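You operate a simulated robot arm through the tools that you are given. There is no shell and no other tool. Be economical: measure what you need, move in short steps, check, and stop when the job is done.

You run a simulated two-armed robot. Do the job below in one go: nothing can be reset, and whatever is moved stays where it is left.

Task
Cure the green-capped stopper from the blue cap rack for the card's minutes.
Fine: hold the rack steady as you lift it out; curing hole two, hood on and dial set, then the curing key once.

Only the result counts: the job must be done as asked and must still hold three seconds after the hand-in. Knocking over, shifting, dropping, spilling or breaking anything else fails it. Lids that push on must go on centred and level and be pressed home; caps that screw on are set level and turned clockwise until they are tight.

Robot
Two 7-joint arms with two-finger parallel grippers on one trunk, on a base that drives. Base frame: it is fixed to the floor where the robot stands at the start and does not move with it; the origin is under the middle of the robot, x ahead of it, y to its left, z up; the surface under the hand at the start is at about z = 0.86. Lengths are in m, angles in degrees, forces in N, time in s.
The left shoulder is at the start at [0.07, 0.134, 1.201], the right one opposite. With the tool pointing down near the work surface each hand reaches from about 0.1 to 0.64 m from the robot's upright axis, wherever it stands, measured 20 degrees to its own side. Places, roughly: capping air valve [0.4, 1, 0.8]; capping counter key [0.4, 0.5, 0.9]; capping isolator [0.4, 1.2, 0.8]; capping pressure dial [0.4, 0.7, 0.8]; capping stop [0.4, 0.5, 0.8]; capping vent key [0.4, 0.8, 0.8]; curing dial [0.4, 0.2, 0.9]; curing hole two [0.7, 0.3, 0.9]; curing lamp [0.4, 0.3, 0.9]; glue key [0.4, 0.6, 0.9]; glue switch [0.5, 0.7, 0.9]; press key [0.4, 0.5, 0.9]; slim stopper (3x3x5 cm) [0.5, 0, 0.9]. Payload 1.57 kg a hand.
The TCP of each hand is the grasp point between the finger pads, 0.03 m short of the fingertips. In the tool frame z runs along the fingers and y along their closing line. The gripper opens to 0.08 m. The fingers are 0.017 m wide and 0.012 m thick; the gripper's body (0.04 by 0.082 m) begins 0.08 m behind the TCP.
Orientation is that of the tool frame in the base frame, as a unit quaternion [x, y, z, w]. With the fingers straight down and closing along the base's y, the tool's x points along the base's -x, its y along +y and its z along -z.

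Tools
- The arms move only by the tool apply_moves. It takes "left_rows", "right_rows" or both (then of equal length, played together; a hand with none holds still); each is a list of rows, each a list of 3 entries, a list of its own where there are three numbers: the gripper command, from -1 (fully open) to 1 (shut), values between in proportion, then the shift along the base's x, y, z in m, then the turn, a rotation vector about the base's x, y, z in degrees. In form: [[gripper, [dx, dy, dz], [rx, ry, rz]], ...]. A call has 1 to 10 rows; each row shifts and turns the commanded pose from where the row before left it. Rows are played at 5 a second. More than 0.05 m and 8.6 degrees between two rows, or a gripper value outside its range, and nothing of the call is played. A pose out of reach is approached as far as the arm can. The call stops where the force on the tool passes 70 N (or 10 N more than at its start, if that is more) or the arm is blocked; 0.2 s more then pass. Each finger travels about 0.153 m/s and halts on what it meets, pressing with about 38 N; the grip force reading is that of the motor and also rises with nothing between the fingers. The clock runs only during rows and for 0.2 s after the last one: add rows that do not move to give the fingers time. It gives the time, the measured TCP pose, the force on the tool (base axes), the opening and the grip force at its end, in the units of the frame above (readings bear some noise), with the torque about the TCP (base axes, N m) and any sound that the robot's microphone picked up.
- Cameras (640 x 400 px; columns grow to the right, rows downward): "scene" is now at [0.1252, 0.0354, 1.418]; the picture's right is [0.43, -0.90, 0.00], its down [-0.61, -0.29, -0.74] and it looks along [0.67, 0.31, -0.68] (base axes); focal length 214 px, centre (320, 200). "left" rides on the left gripper at [0.072, 0.007, -0.122] in its tool frame; the picture's right is [-0.09, 1.00, 0.00], its down [-0.84, -0.08, -0.54] and it looks along [-0.54, -0.05, 0.84] (tool axes); focal length 238 px, centre (320, 200). "right" rides on the right gripper at [0.072, -0.007, -0.122] in its tool frame; the picture's right is [0.09, 1.00, 0.00], its down [-0.84, 0.08, -0.54] and it looks along [-0.54, 0.05, 0.84] (tool axes); focal length 238 px, centre (320, 200). There is no depth. A picture from a camera that has moved, and an enlarged one, comes with that camera's place and axes in the base frame and with its lens.
- snapshot(camera): a new picture of that camera. It takes no simulated time.
- move_column(by): slides the trunk up (or, below 0, down) by that many m; the arms and the scene camera ride with it, the base frame stays. It gives what a move gives, with no picture.
- steer(legs): drives the robot by 1 to 6 legs, each [ahead, left, turn to the left] in m, m and degrees, along the robot's own axes; the way and the turn of a leg run together, so that a leg with both is an arc; at most 1.5 m and 180 degrees a leg. The arms and the cameras ride along, it lands a little off, and it stops where it bumps. It gives what a move gives.
- pan_tilt(pan, tilt): turns the head with the scene camera to pan (to the left, within 86 degrees either way) and tilt (down, from -29 to 69), counted from straight ahead of the robot. It gives what a move gives.
- close_up(camera, box): a new picture of the part [left, top, right, bottom] of that camera's present view, enlarged. It takes no simulated time.
- finish_job(): hands the job in; it is judged then, once.

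Work in short steps. Places have to be worked out from the pictures, the camera data and where the tool is seen: move nearer, look again, correct. Check each grasp and each placing, and mend what went wrong. You have 120 turns and 88 pictures in all, those below and enlarged ones among them. Open the grippers and draw the arms clear of the work before you hand the job in, unless the task says otherwise; then end with one line.

The tools are called after "Emit:" as name(argument=value, ...) on one line, values as JSON. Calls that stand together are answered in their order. apply_moves: Moves the arms, as the interface text tells. Its arguments: {"type":"object","properties":{"left_rows":{"type":"array"},"right_rows":{"type":"array"}},"required":[]} The other tools are called the same way: move_column (by) slides the trunk up or down; steer (legs) drives the base; pan_tilt (pan, tilt) turns the head that bears the scene camera; snapshot (camera) takes a picture; close_up (camera, box) takes an enlarged picture of a part of a camera's view; finish_job () hands the job in.

At the start:

```text
clock: 0.0
left_ee_pos: [0.4178, 0.2982, 1.2392]
left_tcp_rot: [0.0, 1.0, 0.0, 0.0]
left_wrist_force: [0.0, 0.5, 0.5]
left_ft_torque: [-0.01, -0.03, -0.01]
left_gripper_width: 0.0801
left_finger_force: 0.1
right_ee_pos: [0.3899, -0.0116, 1.2774]
right_tcp_rot: [0.001, 1.0, 0.0, 0.0]
right_wrist_force: [0.1, 0.6, 0.1]
right_ft_torque: [0.01, 0.0, -0.03]
right_gripper_width: 0.0798
right_finger_force: 0.0
trunk travel left (down, up): [-0.775, 0.165]
robot x, y, heading: [0.0023, -0.0038, 0.2]
head pan, tilt: [25.2, 42.4]
```

scene: 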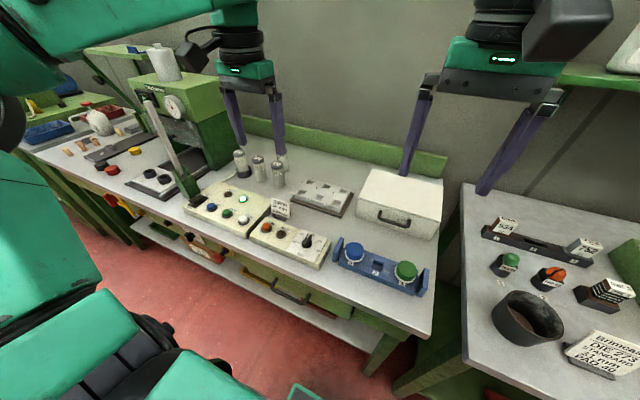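
right: 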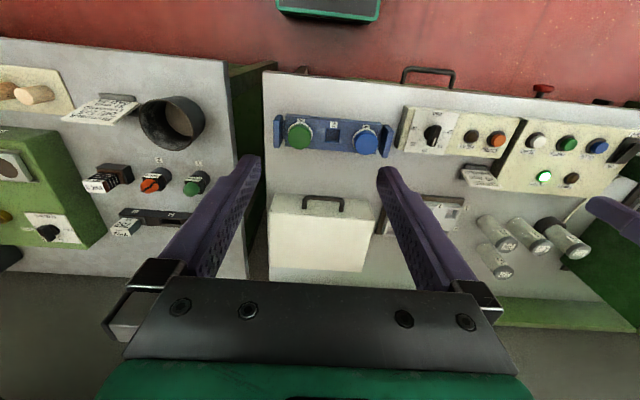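
left: 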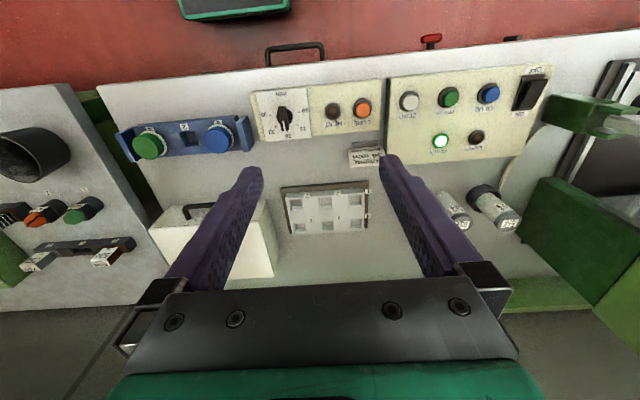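

The blue rack with green and blue caps, the curing panel, hole plate and white hood are in view. I enlarge the parts to read labels and the card.

Emit:
close_up(camera="left", box=[240, 70, 400, 170])

Emit:
close_up(camera="left", box=[100, 90, 400, 280])

Emit:
close_up(camera="scene", box=[240, 150, 460, 310])

Emit:
close_up(camera="scene", box=[465, 200, 640, 390])

```text
4.00 times, centred on (320, 120) of left
camera zoom: at [0.3454, 0.3053, 1.36], right [0.09, 1.0, 0.0], down [0.84, -0.08, 0.54], along [0.54, -0.05, -0.84], focal length 953 px, centre (320, 520)
```

zoom: 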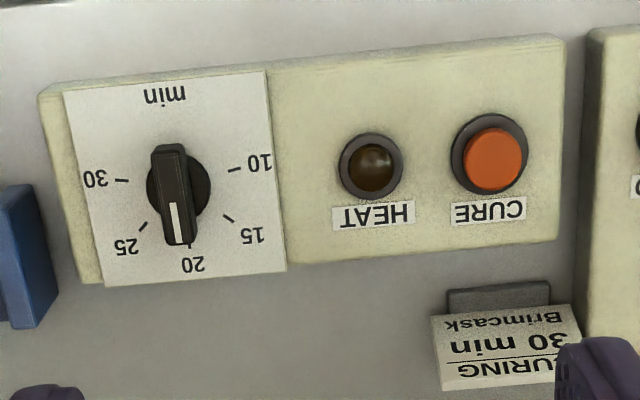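

```text
2.11 times, centred on (250, 185) of left
camera zoom: at [0.3454, 0.3053, 1.36], right [0.09, 1.0, 0.0], down [0.84, -0.08, 0.54], along [0.54, -0.05, -0.84], focal length 502 px, centre (467, 232)
```

zoom: 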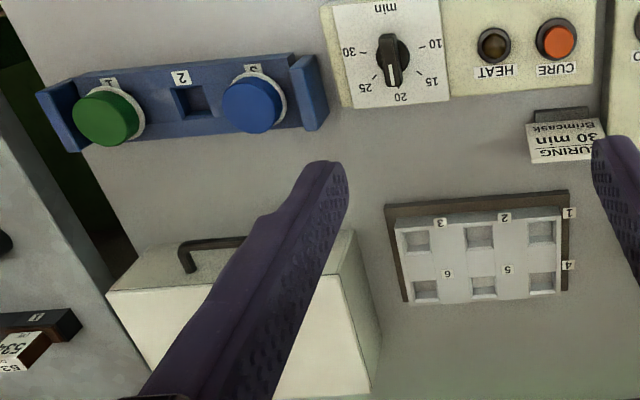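

```text
2.50 times, centred on (350, 230) of scene
camera zoom: at [0.1252, 0.0354, 1.418], right [0.43, -0.9, 0.0], down [-0.61, -0.29, -0.74], along [0.67, 0.31, -0.68], focal length 536 px, centre (245, 125)
```

zoom: 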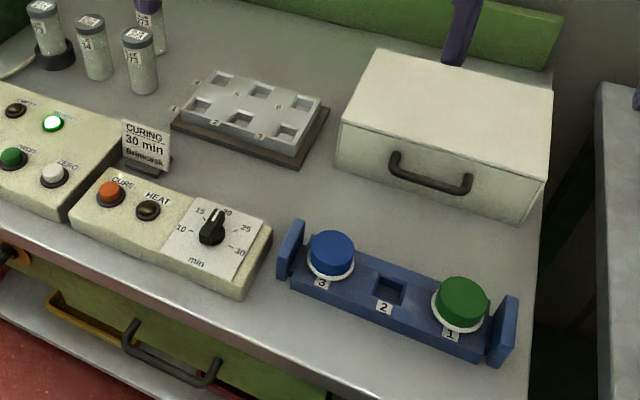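

```text
2.11 times, centred on (552, 295) of scene
camera zoom: at [0.1252, 0.0354, 1.418], right [0.43, -0.9, 0.0], down [-0.61, -0.29, -0.74], along [0.67, 0.31, -0.68], focal length 452 px, centre (-170, 0)
```

zoom: 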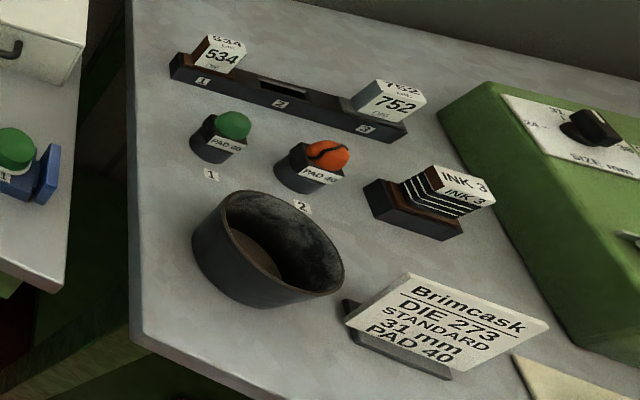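

The card says 30 min; the dial stands at 20; green cap is in rack slot 1 (right end). I estimate the green cap at about [0.48,-0.04], left rack tab at y≈0.13. I lower both hands over the rack for a better look.

Emit:
apply_moves(right_rows=[[-1, [0.01, -0.005, -0.045], [0, 0, 0]], [-1, [0.01, -0.005, -0.045], [0, 0, 0]], [-1, [0.01, -0.005, -0.045], [0, 0, 0]], [-1, [0, -0.005, -0.045], [0, 0, 0]], [-1, [0, 0, -0.03], [0, 0, 0]]], left_rows=[[-1, [0, -0.03, -0.03], [0, 0, 0]], [-1, [0, -0.03, -0.03], [0, 0, 0]], [-1, [0, -0.03, -0.03], [0, 0, 0]], [-1, [0, -0.03, -0.03], [0, 0, 0]], [-1, [0, -0.01, -0.03], [0, 0, 0]]])

Emit:
snapshot(camera="right")

Emit:
snapshot(camera="left")

Emit:
snapshot(camera="scene")

```text
clock: 1.2
left_ee_pos: [0.4206, 0.1701, 1.0855]
left_tcp_rot: [-0.001, 1.0, 0.0, -0.001]
left_wrist_force: [0.4, -0.1, -0.2]
left_ft_torque: [0.02, 0.01, 0.02]
left_gripper_width: 0.08
left_finger_force: 0.1
right_ee_pos: [0.4204, -0.0307, 1.0647]
right_tcp_rot: [0.0, 1.0, 0.0, 0.0]
right_wrist_force: [-0.2, -0.1, 0.6]
right_ft_torque: [-0.03, 0.0, 0.01]
right_gripper_width: 0.0802
right_finger_force: 0.1
trunk travel left (down, up): [-0.775, 0.165]
robot x, y, heading: [0.0016, -0.0034, 0.2]
head pan, tilt: [25.2, 42.4]
```

```text
80 pictures are left
camera right: at [0.3486, -0.0368, 1.1865], right [-0.09, 1.0, 0.0], down [0.84, 0.08, 0.54], along [0.54, 0.05, -0.84], focal length 238 px, centre (320, 200)
```

right: 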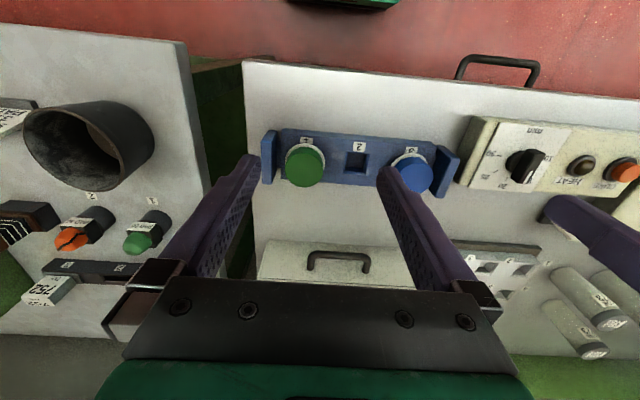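

```text
79 pictures are left
camera left: at [0.3481, 0.176, 1.2083], right [0.09, 1.0, 0.0], down [0.84, -0.08, 0.54], along [0.54, -0.05, -0.84], focal length 238 px, centre (320, 200)
```

left: 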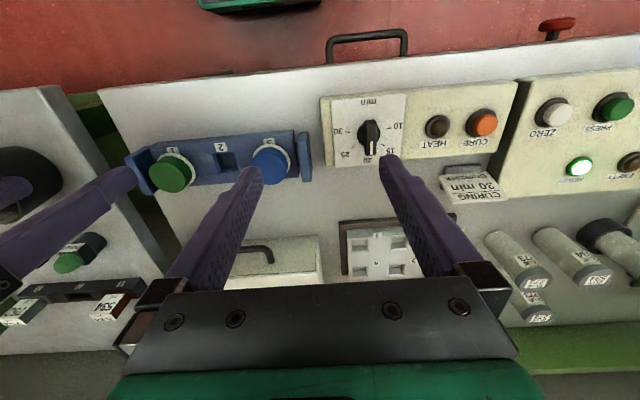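

```text
78 pictures are left
camera scene: at [0.1264, 0.0352, 1.418], right [0.43, -0.9, 0.0], down [-0.61, -0.29, -0.74], along [0.67, 0.31, -0.68], focal length 214 px, centre (320, 200)
```

scene: 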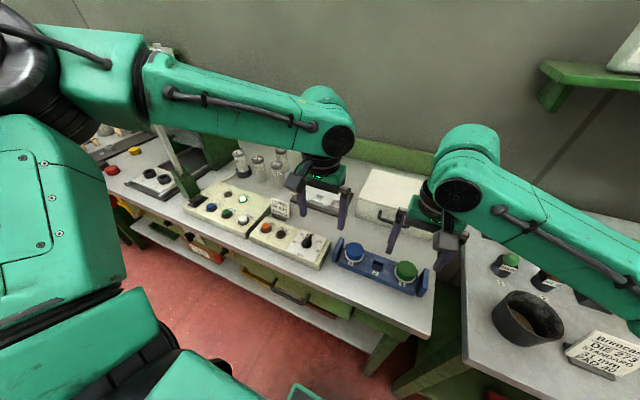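

Estimates: green cap ≈[0.465,-0.044,~0.935], left tab ≈ y 0.128–0.143. I take enlargements to see the tab, rack and hood heights.

Emit:
close_up(camera="scene", box=[310, 220, 450, 310])

Emit:
close_up(camera="right", box=[240, 100, 560, 290])

```text
4.44 times, centred on (380, 265) of scene
camera zoom: at [0.1264, 0.0352, 1.418], right [0.43, -0.9, 0.0], down [-0.61, -0.29, -0.74], along [0.67, 0.31, -0.68], focal length 953 px, centre (53, -89)
```

zoom: 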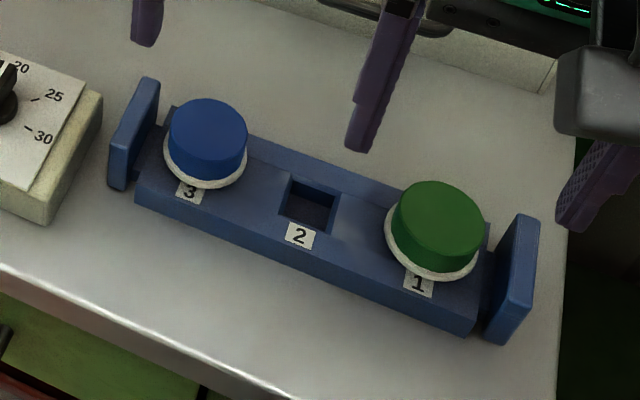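

```text
2.00 times, centred on (400, 195) of right
camera zoom: at [0.3486, -0.0368, 1.1865], right [-0.09, 1.0, 0.0], down [0.84, 0.08, 0.54], along [0.54, 0.05, -0.84], focal length 477 px, centre (160, 210)
```

zoom: 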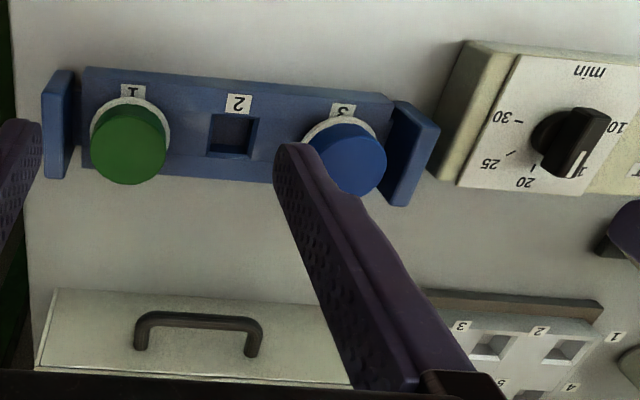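

Geometry from two views: tab about x 0.45–0.51, y≈0.137, top z≈0.906; only a thin gap to the rack body, so I'll grip the tab front-to-back (left hand turned −90°). Green cap ≈[0.477,-0.044], top ≈0.935. Moving both hands above.

Emit:
apply_moves(left_rows=[[-1, [0.006, -0.003, -0.0085], [0, 0, -8.5]], [-1, [0.006, -0.003, -0.0085], [0, 0, -8.5]], [-1, [0.006, -0.003, -0.0085], [0, 0, -8.5]], [-1, [0.006, -0.003, -0.0085], [0, 0, -8.5]], [-1, [0.006, -0.003, -0.0085], [0, 0, -8.5]], [-1, [0.006, -0.003, -0.0085], [0, 0, -8.5]], [-1, [0.006, -0.003, -0.0085], [0, 0, -8.5]], [-1, [0.006, -0.003, -0.0085], [0, 0, -8.5]], [-1, [0.006, -0.003, -0.0085], [0, 0, -8.5]], [-1, [0.006, -0.003, -0.0085], [0, 0, -8.5]]], right_rows=[[-1, [0.0057, -0.0013, -0.0065], [0, 0, 0]], [-1, [0.0057, -0.0013, -0.0065], [0, 0, 0]], [-1, [0.0057, -0.0013, -0.0065], [0, 0, 0]], [-1, [0.0057, -0.0013, -0.0065], [0, 0, 0]], [-1, [0.0057, -0.0013, -0.0065], [0, 0, 0]], [-1, [0.0057, -0.0013, -0.0065], [0, 0, 0]], [-1, [0.0057, -0.0013, -0.0065], [0, 0, 0]], [-1, [0.0057, -0.0013, -0.0065], [0, 0, 0]], [-1, [0.0057, -0.0013, -0.0065], [0, 0, 0]], [-1, [0.0057, -0.0013, -0.0065], [0, 0, 0]]])

Emit:
apply_moves(left_rows=[[-1, [0, 0, 0], [0, 0, -5]], [-1, [0, 0, 0], [0, 0, 0]]])

Emit:
snapshot(camera="right")

Emit:
snapshot(camera="left")

Emit:
close_up(camera="scene", box=[280, 180, 480, 310])

```text
clock: 3.4
left_ee_pos: [0.4795, 0.1378, 1.0017]
left_tcp_rot: [0.677, 0.736, 0.0, 0.0]
left_wrist_force: [0.3, -0.1, -0.1]
left_ft_torque: [-0.02, 0.0, 0.0]
left_gripper_width: 0.0799
left_finger_force: 0.1
right_ee_pos: [0.4785, -0.0439, 0.9995]
right_tcp_rot: [0.0, 1.0, 0.0, -0.001]
right_wrist_force: [0.4, -0.2, 0.2]
right_ft_torque: [0.02, -0.02, -0.01]
right_gripper_width: 0.0803
right_finger_force: 0.1
trunk travel left (down, up): [-0.775, 0.165]
robot x, y, heading: [-0.0015, -0.0004, 0.0]
head pan, tilt: [25.2, 42.4]
```

```text
clock: 4.0
left_ee_pos: [0.4766, 0.1384, 1.0029]
left_tcp_rot: [0.707, 0.707, 0.0, 0.0]
left_wrist_force: [0.8, -0.2, -0.5]
left_ft_torque: [0.01, -0.01, 0.0]
left_gripper_width: 0.08
left_finger_force: 0.0
right_ee_pos: [0.478, -0.044, 1.0018]
right_tcp_rot: [0.0, 1.0, 0.0, 0.0]
right_wrist_force: [0.5, 0.1, 0.9]
right_ft_torque: [0.02, -0.02, 0.03]
right_gripper_width: 0.0798
right_finger_force: 0.2
trunk travel left (down, up): [-0.775, 0.165]
robot x, y, heading: [0.0005, 0.0009, 0.1]
head pan, tilt: [25.2, 42.4]
```

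```text
75 pictures are left
camera right: at [0.4049, -0.0495, 1.1237], right [-0.09, 1.0, 0.0], down [0.84, 0.08, 0.54], along [0.54, 0.05, -0.84], focal length 238 px, centre (320, 200)
```

right: 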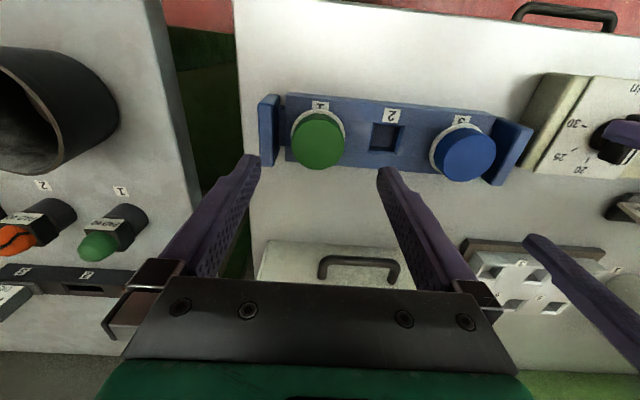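

```text
74 pictures are left
camera left: at [0.4842, 0.2098, 1.1249], right [1.0, -0.09, 0.0], down [-0.08, -0.84, 0.54], along [-0.05, -0.54, -0.84], focal length 238 px, centre (320, 200)
```

left: 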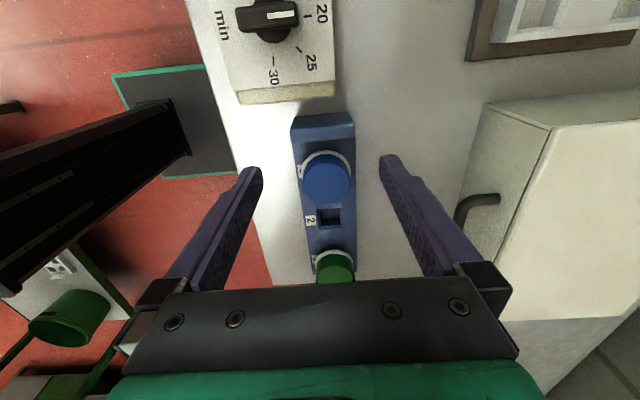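

```text
3.08 times, centred on (380, 245) of scene
camera zoom: at [0.1255, 0.0353, 1.418], right [0.43, -0.9, 0.0], down [-0.61, -0.29, -0.74], along [0.67, 0.31, -0.68], focal length 660 px, centre (135, 62)
```

zoom: 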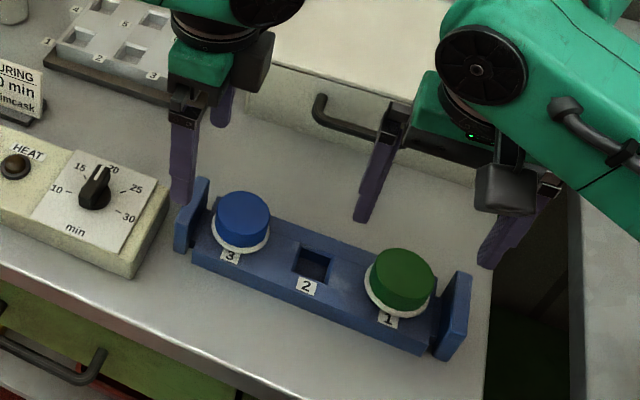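

Refined with all three cameras: tab centre ≈[0.482,0.146], cap ≈[0.479,-0.046], cap top ≈0.915–0.92. I lower the left hand over the tab first.

Emit:
apply_moves(left_rows=[[-1, [0.005, 0.008, -0.02], [0, 0, 0]], [-1, [0, 0, -0.03], [0, 0, 0]], [-1, [0, 0, -0.025], [0, 0, 0]], [-1, [0, 0, -0.02], [0, 0, 0]], [-1, [0, 0, 0], [0, 0, 0]]])

Emit:
snapshot(camera="left")

Emit:
close_up(camera="scene", box=[280, 180, 480, 310])

```text
clock: 5.2
left_ee_pos: [0.475, 0.1519, 0.9127]
left_tcp_rot: [0.707, 0.707, -0.001, 0.0]
left_wrist_force: [0.3, -0.1, 0.5]
left_ft_torque: [0.01, 0.01, -0.02]
left_gripper_width: 0.08
left_finger_force: 0.0
left hand out of reach, approached as far as the arm can: row 4
right_ee_pos: [0.4766, -0.0438, 1.0019]
right_tcp_rot: [0.0, 1.0, 0.001, -0.001]
right_wrist_force: [0.4, 0.8, 0.0]
right_ft_torque: [-0.01, 0.0, -0.01]
right_gripper_width: 0.0798
right_finger_force: 0.0
trunk travel left (down, up): [-0.775, 0.165]
robot x, y, heading: [-0.0048, -0.0017, -0.1]
head pan, tilt: [25.2, 42.4]
```

```text
72 pictures are left
camera left: at [0.482, 0.2233, 1.0344], right [1.0, -0.09, 0.0], down [-0.08, -0.84, 0.54], along [-0.05, -0.54, -0.84], focal length 238 px, centre (320, 200)
```

left: 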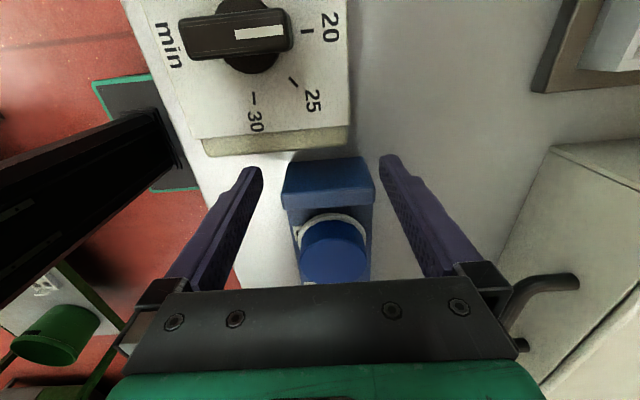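

```text
3.08 times, centred on (380, 245) of scene
camera zoom: at [0.1252, 0.0352, 1.418], right [0.43, -0.9, 0.0], down [-0.61, -0.29, -0.74], along [0.67, 0.31, -0.68], focal length 660 px, centre (135, 62)
```

zoom: 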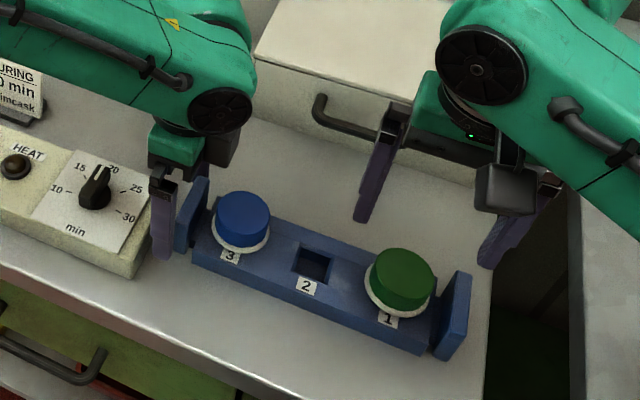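

Left hand hit a reach limit slightly off (y 0.152, z 0.913); the tab centre I now judge at y≈0.138. I raise both hands a bit and then lower the trunk to relieve the wrist.

Emit:
apply_moves(left_rows=[[-1, [0, 0, 0.04], [0, 0, 0]], [-1, [0, 0, 0.03], [0, 0, 0]]], right_rows=[[-1, [0, 0, 0.04], [0, 0, 0]], [-1, [0, 0, 0.03], [0, 0, 0]]])

Emit:
move_column(by=-0.06)

Emit:
apply_moves(left_rows=[[-1, [0.004, -0.01, 0], [0, 0, 0]], [-1, [0, 0, 0], [0, 0, 0]]])

```text
clock: 5.8
left_ee_pos: [0.475, 0.1522, 0.9811]
left_tcp_rot: [0.707, 0.707, -0.001, 0.0]
left_wrist_force: [-0.2, -0.7, -0.2]
left_ft_torque: [0.01, -0.01, 0.02]
left_gripper_width: 0.08
left_finger_force: 0.1
right_ee_pos: [0.4746, -0.045, 1.0724]
right_tcp_rot: [0.0, 1.0, 0.0, 0.0]
right_wrist_force: [-0.2, 0.6, -0.2]
right_ft_torque: [0.0, -0.05, -0.03]
right_gripper_width: 0.0798
right_finger_force: 0.0
trunk travel left (down, up): [-0.775, 0.165]
robot x, y, heading: [-0.0008, -0.0012, 0.3]
head pan, tilt: [25.2, 42.4]
```

```text
clock: 6.8
left_ee_pos: [0.4753, 0.1513, 0.9211]
left_tcp_rot: [0.707, 0.707, -0.001, -0.001]
left_wrist_force: [0.4, -0.7, 0.5]
left_ft_torque: [-0.04, 0.02, 0.02]
left_gripper_width: 0.0801
left_finger_force: 0.1
right_ee_pos: [0.476, -0.0442, 1.012]
right_tcp_rot: [0.0, 1.0, 0.0, 0.0]
right_wrist_force: [-0.6, 0.6, 0.0]
right_ft_torque: [0.03, -0.02, -0.01]
right_gripper_width: 0.08
right_finger_force: 0.0
trunk travel left (down, up): [-0.715, 0.225]
robot x, y, heading: [0.0026, -0.0014, -0.1]
head pan, tilt: [25.2, 42.4]
```

```text
clock: 7.4
left_ee_pos: [0.4778, 0.1405, 0.9209]
left_tcp_rot: [0.706, 0.708, 0.0, 0.0]
left_wrist_force: [-0.5, 0.8, 0.1]
left_ft_torque: [-0.01, 0.0, -0.01]
left_gripper_width: 0.0801
left_finger_force: 0.1
right_ee_pos: [0.4752, -0.0438, 1.0124]
right_tcp_rot: [0.0, 1.0, 0.0, 0.0]
right_wrist_force: [0.1, -1.3, -0.3]
right_ft_torque: [-0.02, 0.02, 0.01]
right_gripper_width: 0.0801
right_finger_force: 0.0
trunk travel left (down, up): [-0.715, 0.225]
robot x, y, heading: [0.0032, 0.0026, -0.1]
head pan, tilt: [25.2, 42.4]
```

That freed it. I lower the left hand around the tab to z≈0.90.

Emit:
apply_moves(left_rows=[[-1, [0.003, -0.002, -0.01], [0, 0, 0]], [-1, [0, 0, -0.011], [0, 0, 0]], [-1, [0, 0, 0], [0, 0, 0]]])

Emit:
snapshot(camera="left")

Emit:
close_up(camera="scene", box=[280, 170, 480, 300])

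```text
clock: 8.2
left_ee_pos: [0.4831, 0.1415, 0.9008]
left_tcp_rot: [0.706, 0.708, 0.0, 0.0]
left_wrist_force: [0.1, -0.3, -0.8]
left_ft_torque: [-0.04, 0.01, 0.03]
left_gripper_width: 0.0799
left_finger_force: 0.1
right_ee_pos: [0.475, -0.0441, 1.0119]
right_tcp_rot: [-0.001, 1.0, 0.0, 0.0]
right_wrist_force: [0.4, 0.6, -0.5]
right_ft_torque: [-0.01, -0.04, 0.02]
right_gripper_width: 0.0799
right_finger_force: 0.0
trunk travel left (down, up): [-0.715, 0.225]
robot x, y, heading: [0.0021, 0.0001, 0.5]
head pan, tilt: [25.2, 42.4]
```

```text
70 pictures are left
camera left: at [0.4887, 0.2119, 1.0231], right [1.0, -0.09, 0.0], down [-0.08, -0.84, 0.54], along [-0.05, -0.54, -0.84], focal length 238 px, centre (320, 200)
```

left: 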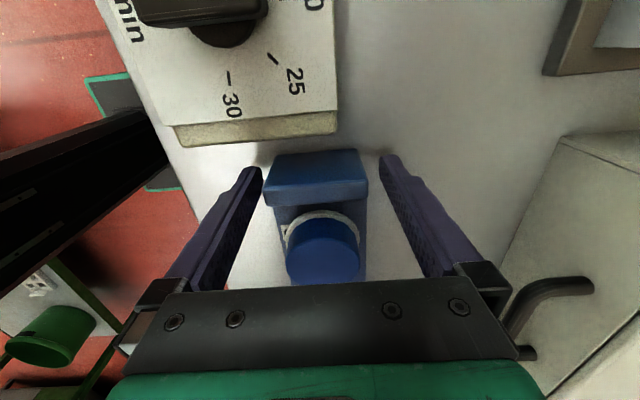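

```text
3.08 times, centred on (380, 235) of scene
camera zoom: at [0.125, 0.0352, 1.358], right [0.43, -0.9, 0.0], down [-0.61, -0.29, -0.74], along [0.67, 0.31, -0.67], focal length 660 px, centre (135, 92)
```

zoom: 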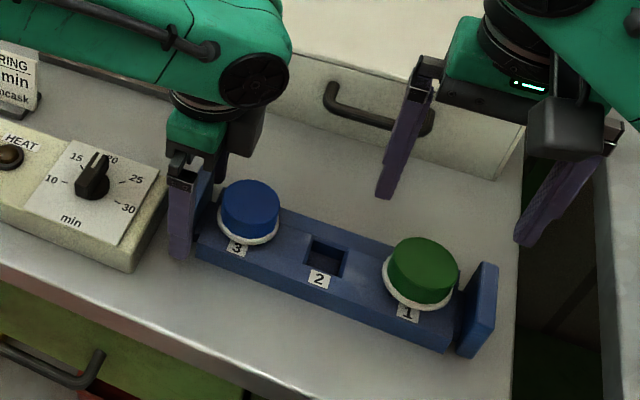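

Tab sits between the left fingers, nearly centred. I close the left gripper gently.

Emit:
apply_moves(left_rows=[[-0.6, [-0.001, 0, 0], [0, 0, 0]], [-0.45, [0, 0, 0], [0, 0, 0]], [-0.2, [0, 0, 0], [0, 0, 0]], [0.2, [0, 0, 0], [0, 0, 0]], [0.6, [0, 0, 0], [0, 0, 0]]])

Emit:
snapshot(camera="right")

```text
clock: 9.4
left_ee_pos: [0.4816, 0.1398, 0.9006]
left_tcp_rot: [0.707, 0.707, 0.0, 0.0]
left_wrist_force: [-0.6, -0.4, 0.0]
left_ft_torque: [-0.07, 0.0, -0.12]
left_gripper_width: 0.0598
left_finger_force: 38.0
right_ee_pos: [0.4759, -0.0432, 1.0103]
right_tcp_rot: [0.001, 1.0, 0.0, 0.0]
right_wrist_force: [-0.2, 0.0, 0.1]
right_ft_torque: [-0.02, 0.03, -0.02]
right_gripper_width: 0.0801
right_finger_force: 0.1
trunk travel left (down, up): [-0.715, 0.225]
robot x, y, heading: [0.0035, 0.0008, 0.2]
head pan, tilt: [25.2, 42.4]
```

```text
68 pictures are left
camera right: at [0.4038, -0.05, 1.1334], right [-0.09, 1.0, 0.0], down [0.84, 0.08, 0.54], along [0.54, 0.05, -0.84], focal length 238 px, centre (320, 200)
```

right: 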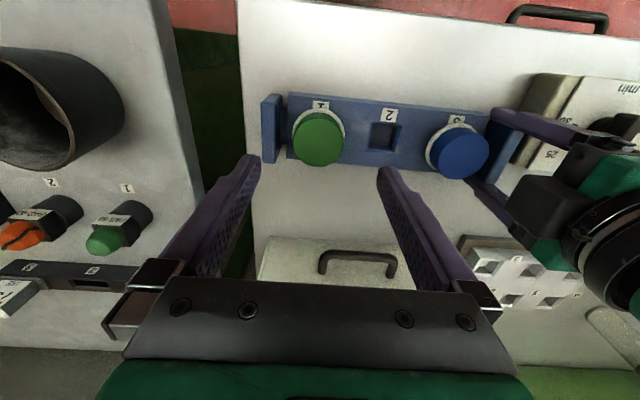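

Rack is held (tab 0.060 m, centre x≈0.4815). The right tab leaves no room for fingers along y beside the ≈0.045 m cap, so I turn the right hand +90° to close along x, over [0.481,-0.045].

Emit:
apply_moves(right_rows=[[-1, [0.0005, 0, 0], [0, 0, 8.5]], [-1, [0.0005, 0, 0], [0, 0, 8.5]], [-1, [0.0005, 0, 0], [0, 0, 8.5]], [-1, [0.0005, 0, 0], [0, 0, 8.5]], [-1, [0.0005, 0, 0], [0, 0, 8.5]], [-1, [0.0005, 0, 0], [0, 0, 8.5]], [-1, [0.0005, 0, 0], [0, 0, 8.5]], [-1, [0.0005, 0, 0], [0, 0, 8.5]], [-1, [0.0005, 0, 0], [0, 0, 8.5]], [-1, [0.0005, -0.001, 0], [0, 0, 8.5]]])

Emit:
apply_moves(right_rows=[[-1, [0, 0, -0.02], [0, 0, 5]], [-1, [0, 0, -0.02], [0, 0, 0]], [-1, [0, 0, 0], [0, 0, 0]]])

Emit:
snapshot(camera="right")

Emit:
close_up(camera="scene", box=[280, 170, 480, 300])

```text
clock: 11.6
left_ee_pos: [0.4817, 0.1409, 0.9004]
left_tcp_rot: [0.706, 0.708, 0.0, 0.0]
left_wrist_force: [0.7, 0.1, -0.1]
left_ft_torque: [0.02, 0.01, -0.11]
left_gripper_width: 0.0595
left_finger_force: 37.9
right_ee_pos: [0.481, -0.043, 1.0111]
right_tcp_rot: [-0.677, 0.736, 0.0, 0.0]
right_wrist_force: [0.1, 0.2, -1.1]
right_ft_torque: [0.02, 0.03, 0.01]
right_gripper_width: 0.0799
right_finger_force: 0.1
trunk travel left (down, up): [-0.715, 0.225]
robot x, y, heading: [-0.0002, -0.0002, -0.1]
head pan, tilt: [25.2, 42.4]
```

```text
clock: 12.4
left_ee_pos: [0.4817, 0.139, 0.9003]
left_tcp_rot: [0.707, 0.707, 0.0, 0.0]
left_wrist_force: [0.1, 0.3, 0.3]
left_ft_torque: [0.01, 0.0, 0.0]
left_gripper_width: 0.0596
left_finger_force: 38.4
right_ee_pos: [0.4817, -0.0443, 0.9716]
right_tcp_rot: [0.707, -0.707, 0.0, 0.0]
right_wrist_force: [0.6, 0.3, -0.1]
right_ft_torque: [0.02, 0.0, 0.01]
right_gripper_width: 0.0798
right_finger_force: 0.1
trunk travel left (down, up): [-0.715, 0.225]
robot x, y, heading: [-0.001, 0.0018, 0.2]
head pan, tilt: [25.2, 42.4]
```

```text
67 pictures are left
camera right: at [0.4883, -0.1156, 1.0937], right [-1.0, -0.09, 0.0], down [-0.08, 0.84, 0.54], along [-0.05, 0.54, -0.84], focal length 238 px, centre (320, 200)
```

right: 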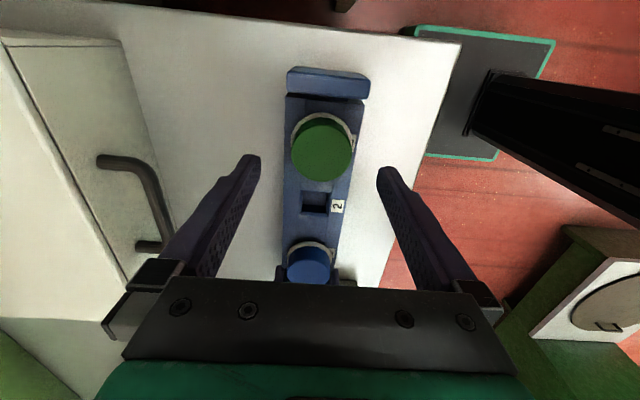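

```text
3.08 times, centred on (380, 235) of scene
camera zoom: at [0.1254, 0.0353, 1.358], right [0.43, -0.9, 0.0], down [-0.61, -0.29, -0.74], along [0.67, 0.31, -0.68], focal length 660 px, centre (135, 92)
```

zoom: 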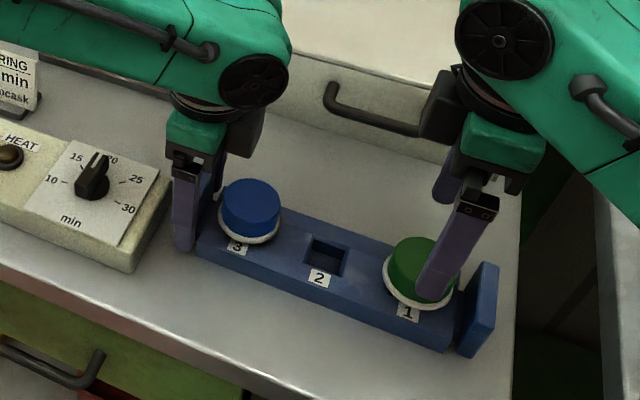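

Cap seen at ≈[0.4806,-0.047]; I lower the right hand to z≈0.918 and close.

Emit:
apply_moves(right_rows=[[-1, [-0.001, -0.002, -0.02], [0, 0, 0]], [-1, [0, 0, -0.02], [0, 0, 0]], [-1, [0, 0, -0.013], [0, 0, 0]], [-1, [0, 0, 0], [0, 0, 0]]])

Emit:
close_up(camera="scene", box=[280, 170, 480, 300])

Emit:
close_up(camera="right", box=[220, 80, 420, 290])

```text
clock: 13.4
left_ee_pos: [0.4813, 0.1394, 0.9018]
left_tcp_rot: [0.707, 0.708, 0.0, 0.0]
left_wrist_force: [0.1, -0.3, 0.0]
left_ft_torque: [0.02, -0.03, -0.01]
left_gripper_width: 0.0598
left_finger_force: 38.1
right_ee_pos: [0.4788, -0.0464, 0.9184]
right_tcp_rot: [0.707, -0.707, 0.0, 0.001]
right_wrist_force: [0.9, -1.1, -0.2]
right_ft_torque: [0.0, 0.02, 0.02]
right_gripper_width: 0.0801
right_finger_force: 0.0
trunk travel left (down, up): [-0.715, 0.225]
robot x, y, heading: [0.0032, 0.0003, -0.2]
head pan, tilt: [25.2, 42.4]
```

```text
3.08 times, centred on (380, 235) of scene
camera zoom: at [0.1254, 0.0354, 1.358], right [0.43, -0.9, 0.0], down [-0.61, -0.29, -0.74], along [0.67, 0.31, -0.68], focal length 660 px, centre (135, 92)
```

zoom: 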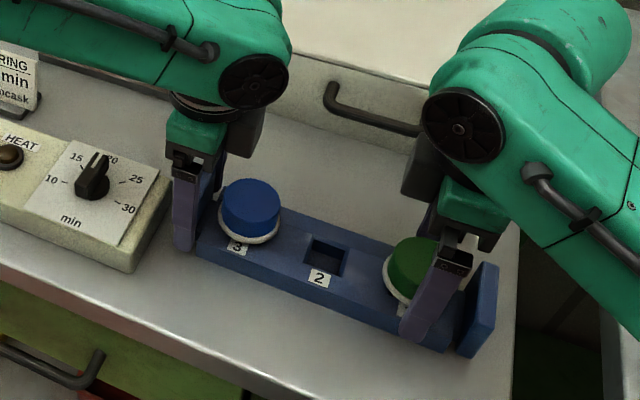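

```text
1.90 times, centred on (320, 185) of right
camera zoom: at [0.4855, -0.1186, 1.0407], right [-1.0, -0.09, 0.0], down [-0.08, 0.84, 0.54], along [-0.05, 0.54, -0.84], focal length 454 px, centre (320, 229)
```

zoom: 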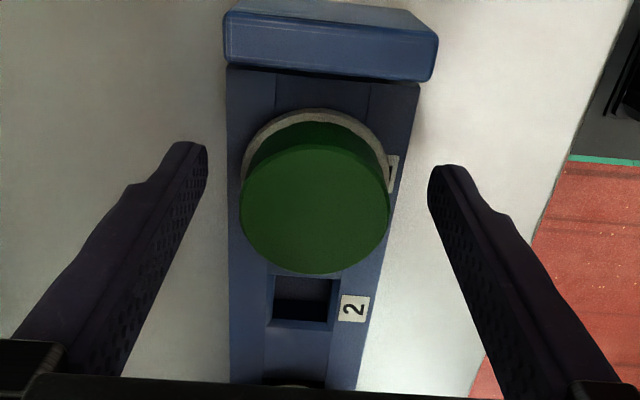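

Cap is centred between fingers (needs ≈+2 mm in x). I adjust and close on the cap.

Emit:
apply_moves(right_rows=[[-0.6, [0.002, -0.001, 0], [0, 0, 0]], [-0.3, [0, 0, 0], [0, 0, 0]], [-0.1, [0, 0, 0], [0, 0, 0]], [0.2, [0, 0, 0], [0, 0, 0]], [0.6, [0, 0, 0], [0, 0, 0]], [1, [0, 0, 0], [0, 0, 0]]])

```text
clock: 14.8
left_ee_pos: [0.4808, 0.1404, 0.9004]
left_tcp_rot: [0.708, 0.707, 0.0, 0.0]
left_wrist_force: [-0.4, 0.4, -0.1]
left_ft_torque: [0.02, -0.01, -0.02]
left_gripper_width: 0.0597
left_finger_force: 38.4
right_ee_pos: [0.4809, -0.0484, 0.9185]
right_tcp_rot: [-0.707, 0.707, 0.0, 0.0]
right_wrist_force: [0.7, 0.1, -1.0]
right_ft_torque: [-0.01, 0.0, -0.01]
right_gripper_width: 0.0461
right_finger_force: 38.2
trunk travel left (down, up): [-0.715, 0.225]
robot x, y, heading: [-0.0006, 0.0026, -0.2]
head pan, tilt: [25.2, 42.4]
```

Gripped at 0.046 m (cap diameter or shank). I lift straight up slowly while the left holds the rack.

Emit:
apply_moves(right_rows=[[1, [0, 0, 0.008], [0, 0, 0]], [1, [0, 0, 0.008], [0, 0, 0]], [1, [0, 0, 0.01], [0, 0, 0]], [1, [0, 0, 0.012], [0, 0, 0]], [1, [0, 0, 0.015], [0, 0, 0]], [1, [0, 0, 0.015], [0, 0, 0]], [1, [0, 0, 0.015], [0, 0, 0]], [1, [0, 0, 0.015], [0, 0, 0]]])

Emit:
snapshot(camera="scene")

Emit:
snapshot(camera="left")

```text
clock: 16.6
left_ee_pos: [0.4816, 0.1405, 0.8995]
left_tcp_rot: [0.707, 0.708, 0.0, 0.0]
left_wrist_force: [-1.0, 0.2, 0.1]
left_ft_torque: [-0.03, 0.01, -0.01]
left_gripper_width: 0.0598
left_finger_force: 37.9
right_ee_pos: [0.4818, -0.0492, 1.0171]
right_tcp_rot: [0.707, -0.707, 0.0, 0.0]
right_wrist_force: [-0.3, 0.0, -0.5]
right_ft_torque: [-0.01, 0.01, -0.01]
right_gripper_width: 0.0463
right_finger_force: 37.8
trunk travel left (down, up): [-0.715, 0.225]
robot x, y, heading: [0.0011, -0.0001, 0.0]
head pan, tilt: [25.2, 42.4]
```

```text
63 pictures are left
camera scene: at [0.1253, 0.0354, 1.358], right [0.43, -0.9, 0.0], down [-0.61, -0.29, -0.74], along [0.67, 0.31, -0.68], focal length 214 px, centre (320, 200)
```

scene: 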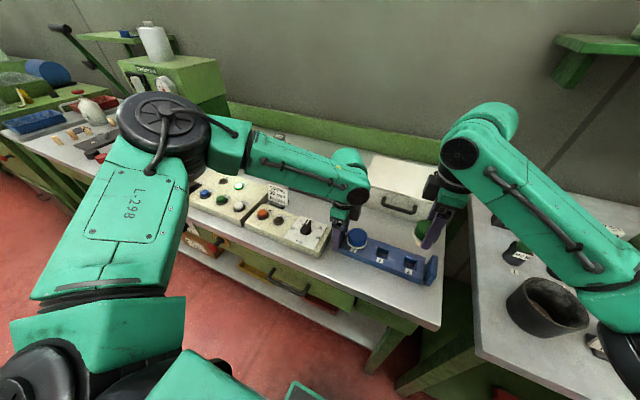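

```text
62 pictures are left
camera left: at [0.4881, 0.212, 1.0227], right [1.0, -0.09, 0.0], down [-0.08, -0.84, 0.54], along [-0.05, -0.54, -0.84], focal length 238 px, centre (320, 200)
```

left: 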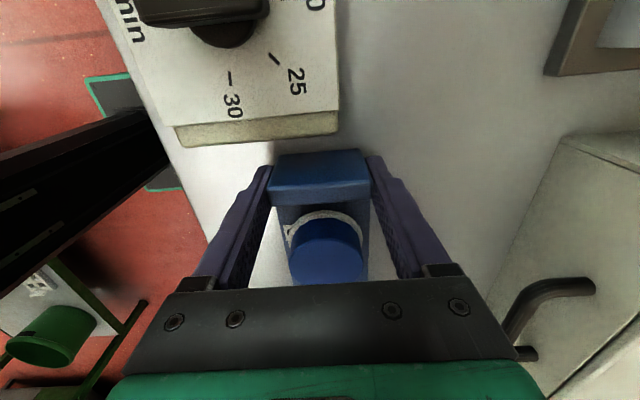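

The stopper is out and the rack stayed put. I release the tab and raise the left hand, keeping the stopper held.

Emit:
apply_moves(left_rows=[[-0.6, [0, 0, 0], [0, 0, 0]], [-1, [0, 0, 0], [0, 0, 0]], [-1, [0, 0, 0], [0, 0, 0]], [-1, [0, 0, 0.03], [0, 0, 0]], [-1, [0, 0, 0.04], [0, 0, 0]], [-1, [0, 0.01, 0.04], [0, 0, 0]], [-1, [0, 0.03, 0.04], [0, 0, 0]], [-1, [0, 0.03, 0.03], [0, 0, 0]], [-1, [0, 0.03, 0.02], [0, 0, 0]]])

Emit:
close_up(camera="scene", box=[320, 150, 480, 290])

Emit:
snapshot(camera="left")

```text
clock: 18.6
left_ee_pos: [0.4769, 0.2393, 1.1015]
left_tcp_rot: [0.707, 0.707, 0.0, 0.001]
left_wrist_force: [0.5, -0.3, -0.7]
left_ft_torque: [-0.02, -0.02, 0.0]
left_gripper_width: 0.0801
left_finger_force: 0.0
right_ee_pos: [0.4822, -0.0476, 1.0165]
right_tcp_rot: [-0.707, 0.708, 0.0, 0.0]
right_wrist_force: [0.4, -0.2, 0.8]
right_ft_torque: [0.01, 0.02, 0.02]
right_gripper_width: 0.0466
right_finger_force: 38.0
trunk travel left (down, up): [-0.715, 0.225]
robot x, y, heading: [-0.0007, -0.0012, -0.1]
head pan, tilt: [25.2, 42.4]
```

```text
2.86 times, centred on (400, 220) of scene
camera zoom: at [0.125, 0.0362, 1.358], right [0.43, -0.9, 0.0], down [-0.61, -0.29, -0.74], along [0.67, 0.31, -0.68], focal length 613 px, centre (91, 143)
```

zoom: 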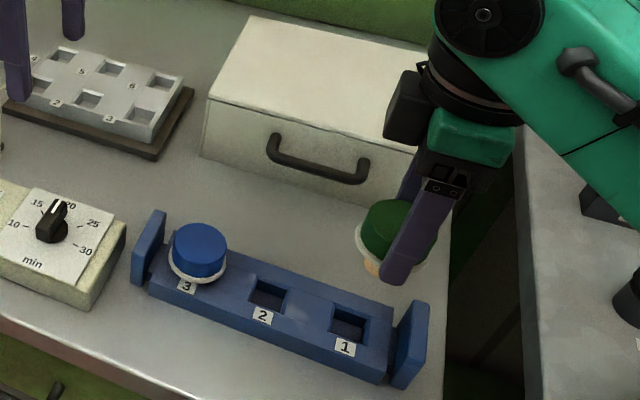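

```text
60 pictures are left
camera left: at [0.4844, 0.3116, 1.223], right [1.0, -0.09, 0.0], down [-0.08, -0.84, 0.54], along [-0.05, -0.54, -0.84], focal length 238 px, centre (320, 200)
```

left: 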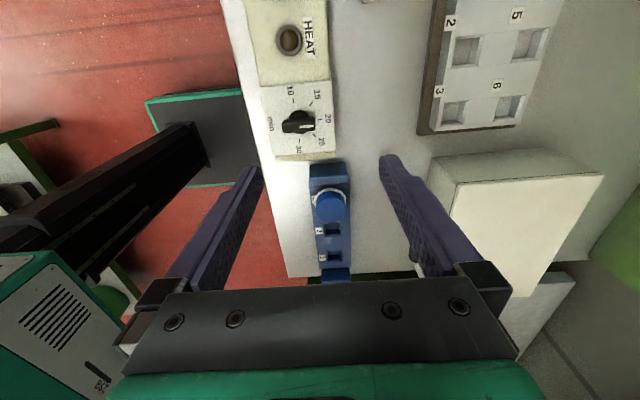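

Holes triangulate to: hole 2 ≈[0.662,0.291], plate top ≈0.885. That's out of right-hand reach, so I raise the stopper and drive left 0.22 m first.

Emit:
apply_moves(right_rows=[[1, [0, 0, 0.03], [0, 0, 0]], [1, [-0.01, 0, 0.03], [0, 0, 0]], [1, [-0.02, 0, 0.02], [0, 0, 0]]], left_rows=[[-1, [-0.02, 0, 0.02], [0, 0, 0]], [-1, [-0.02, 0, 0.02], [0, 0, 0]], [-1, [-0.02, 0, 0], [0, 0, 0]]])

Emit:
steer(legs=[[0, 0.22, 0]])

Emit:
snapshot(camera="scene")

Emit:
snapshot(camera="left")

```text
clock: 19.4
left_ee_pos: [0.4173, 0.239, 1.1407]
left_tcp_rot: [0.707, 0.707, -0.001, 0.0]
left_wrist_force: [-0.9, -0.4, 0.8]
left_ft_torque: [0.02, -0.06, 0.02]
left_gripper_width: 0.0801
left_finger_force: 0.0
right_ee_pos: [0.451, -0.0494, 1.0951]
right_tcp_rot: [0.707, -0.707, 0.0, 0.0]
right_wrist_force: [-1.0, 0.0, -0.3]
right_ft_torque: [-0.03, -0.01, 0.01]
right_gripper_width: 0.0462
right_finger_force: 38.0
trunk travel left (down, up): [-0.715, 0.225]
robot x, y, heading: [-0.0011, 0.0, -0.0]
head pan, tilt: [25.2, 42.4]
```

```text
clock: 21.1
left_ee_pos: [0.4199, 0.4589, 1.1406]
left_tcp_rot: [0.706, 0.708, 0.001, 0.0]
left_wrist_force: [0.2, 0.7, -0.5]
left_ft_torque: [0.03, 0.0, -0.01]
left_gripper_width: 0.0801
left_finger_force: 0.1
right_ee_pos: [0.4518, 0.1725, 1.0952]
right_tcp_rot: [-0.707, 0.707, 0.0, 0.001]
right_wrist_force: [-0.1, -0.3, 0.1]
right_ft_torque: [-0.02, -0.03, 0.02]
right_gripper_width: 0.0465
right_finger_force: 38.3
trunk travel left (down, up): [-0.715, 0.225]
robot x, y, heading: [0.0007, 0.2208, -0.2]
head pan, tilt: [25.2, 42.4]
```

```text
59 pictures are left
camera scene: at [0.125, 0.2549, 1.3581], right [0.43, -0.9, 0.0], down [-0.61, -0.29, -0.74], along [0.67, 0.32, -0.67], focal length 214 px, centre (320, 200)
```

scene: 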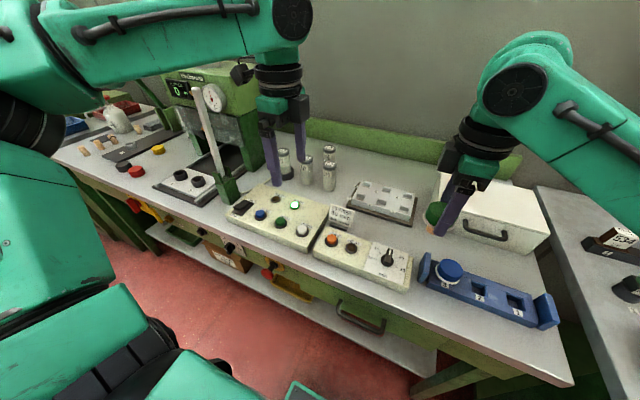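

```text
58 pictures are left
camera left: at [0.426, 0.5304, 1.2632], right [1.0, -0.09, 0.0], down [-0.08, -0.84, 0.54], along [-0.05, -0.54, -0.84], focal length 238 px, centre (320, 200)
```

left: 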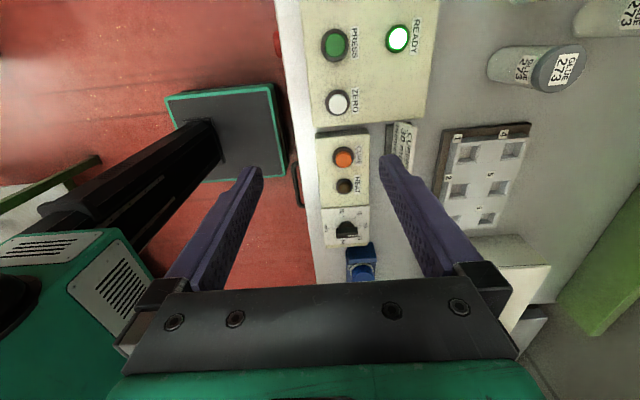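

The base front seems ~0.2 m short of the table edge, and the lever (≈[0.52,0.8,1.2]) is clear of the left arm. I drive ahead 0.09 m.

Emit:
steer(legs=[[0.09, 0, 0]])

Emit:
apply_moves(right_rows=[[1, [0.02, 0.018, 0], [0, 0, 0]], [1, [0.02, 0.02, 0], [0, 0, 0]], [1, [0.02, 0.02, 0], [0, 0, 0]], [1, [0.02, 0.02, 0], [0, 0, 0]], [1, [0.02, 0.02, 0], [0, 0, 0]], [1, [0.02, 0.02, 0], [0, 0, 0]], [1, [0, 0, 0], [0, 0, 0]]])

Emit:
snapshot(camera="right")

Emit:
snapshot(camera="left")

Emit:
close_up(camera="scene", box=[280, 130, 480, 260])

```text
clock: 22.2
left_ee_pos: [0.5067, 0.4604, 1.1403]
left_tcp_rot: [0.706, 0.708, 0.001, 0.001]
left_wrist_force: [0.2, 0.1, 0.0]
left_ft_torque: [0.02, -0.05, -0.01]
left_gripper_width: 0.0801
left_finger_force: 0.0
right_ee_pos: [0.5393, 0.1723, 1.0961]
right_tcp_rot: [-0.707, 0.707, 0.0, 0.0]
right_wrist_force: [0.5, 1.0, -0.5]
right_ft_torque: [-0.01, -0.01, 0.0]
right_gripper_width: 0.046
right_finger_force: 37.9
trunk travel left (down, up): [-0.715, 0.225]
robot x, y, heading: [0.093, 0.2195, 0.3]
head pan, tilt: [25.2, 42.4]
```

```text
clock: 23.8
left_ee_pos: [0.5083, 0.4604, 1.1404]
left_tcp_rot: [0.706, 0.708, -0.001, 0.0]
left_wrist_force: [-0.5, -0.3, 0.1]
left_ft_torque: [0.04, -0.03, 0.02]
left_gripper_width: 0.0801
left_finger_force: 0.1
right_ee_pos: [0.6261, 0.2602, 1.0924]
right_tcp_rot: [0.707, -0.707, 0.0, 0.0]
right_wrist_force: [-0.3, 1.1, -0.7]
right_ft_torque: [-0.01, 0.0, -0.01]
right_gripper_width: 0.0461
right_finger_force: 37.8
right hand out of reach, approached as far as the arm can: row 5, 6
trunk travel left (down, up): [-0.715, 0.225]
robot x, y, heading: [0.0904, 0.219, 0.2]
head pan, tilt: [25.2, 42.4]
```

```text
57 pictures are left
camera right: at [0.6334, 0.1891, 1.2148], right [-1.0, -0.09, 0.0], down [-0.08, 0.84, 0.54], along [-0.05, 0.54, -0.84], focal length 238 px, centre (320, 200)
```

right: 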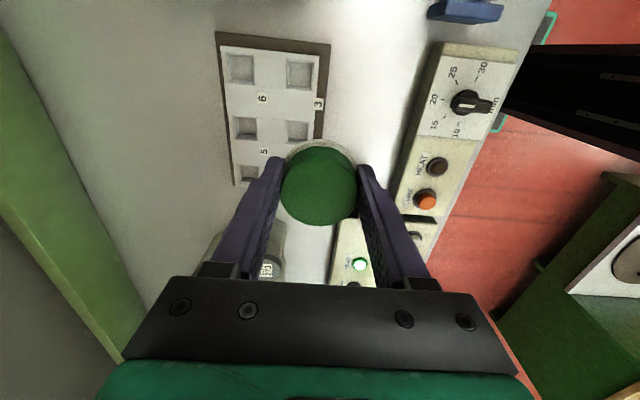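

```text
56 pictures are left
camera left: at [0.5143, 0.533, 1.2627], right [1.0, -0.09, 0.0], down [-0.08, -0.84, 0.54], along [-0.05, -0.54, -0.84], focal length 238 px, centre (320, 200)
```

left: 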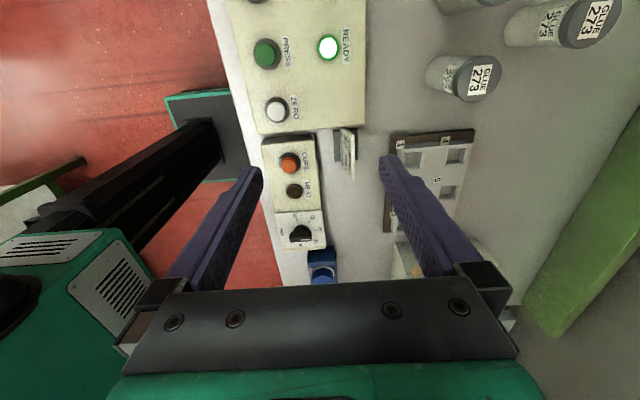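

```text
3.08 times, centred on (380, 195) of scene
camera zoom: at [0.2138, 0.2575, 1.358], right [0.43, -0.9, 0.0], down [-0.61, -0.29, -0.74], along [0.67, 0.31, -0.68], focal length 660 px, centre (135, 215)
```

zoom: 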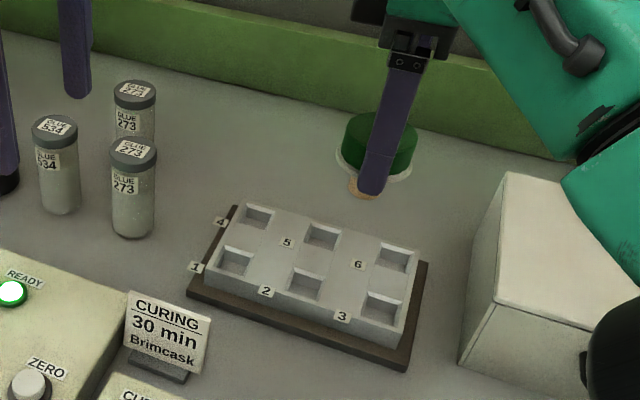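

Right hand runs short. I drive another 0.06 m ahead and 0.04 m left, watching for contact.

Emit:
steer(legs=[[0.06, 0.04, 0]])

Emit:
apply_moves(right_rows=[[1, [0, 0, 0], [0, 0, 0]]])

Emit:
snapshot(camera="scene")

```text
clock: 24.8
left_ee_pos: [0.5671, 0.4996, 1.1421]
left_tcp_rot: [0.706, 0.708, 0.002, 0.001]
left_wrist_force: [-0.3, 0.2, -0.1]
left_ft_torque: [-0.03, -0.01, 0.0]
left_gripper_width: 0.0799
left_finger_force: 0.1
right_ee_pos: [0.6853, 0.299, 1.0947]
right_tcp_rot: [0.708, -0.706, 0.001, -0.002]
right_wrist_force: [-0.8, -0.3, 0.4]
right_ft_torque: [0.02, 0.0, 0.01]
right_gripper_width: 0.0461
right_finger_force: 38.1
trunk travel left (down, up): [-0.715, 0.225]
robot x, y, heading: [0.1511, 0.2601, -0.2]
head pan, tilt: [25.2, 42.4]
```

```text
clock: 25.2
left_ee_pos: [0.5679, 0.5004, 1.1412]
left_tcp_rot: [0.707, 0.707, 0.0, 0.001]
left_wrist_force: [0.5, -0.2, 0.5]
left_ft_torque: [0.0, -0.05, 0.0]
left_gripper_width: 0.08
left_finger_force: 0.1
right_ee_pos: [0.6856, 0.2986, 1.0935]
right_tcp_rot: [0.708, -0.706, 0.0, -0.001]
right_wrist_force: [-0.1, 0.6, 0.1]
right_ft_torque: [0.02, -0.04, 0.04]
right_gripper_width: 0.0464
right_finger_force: 38.4
trunk travel left (down, up): [-0.715, 0.225]
robot x, y, heading: [0.1494, 0.2562, 0.2]
head pan, tilt: [25.2, 42.4]
```

```text
54 pictures are left
camera scene: at [0.2728, 0.2959, 1.3582], right [0.43, -0.9, 0.0], down [-0.61, -0.29, -0.74], along [0.67, 0.32, -0.67], focal length 214 px, centre (320, 200)
```

scene: 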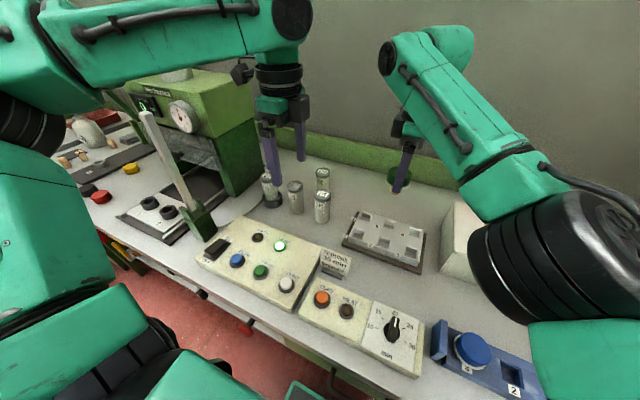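

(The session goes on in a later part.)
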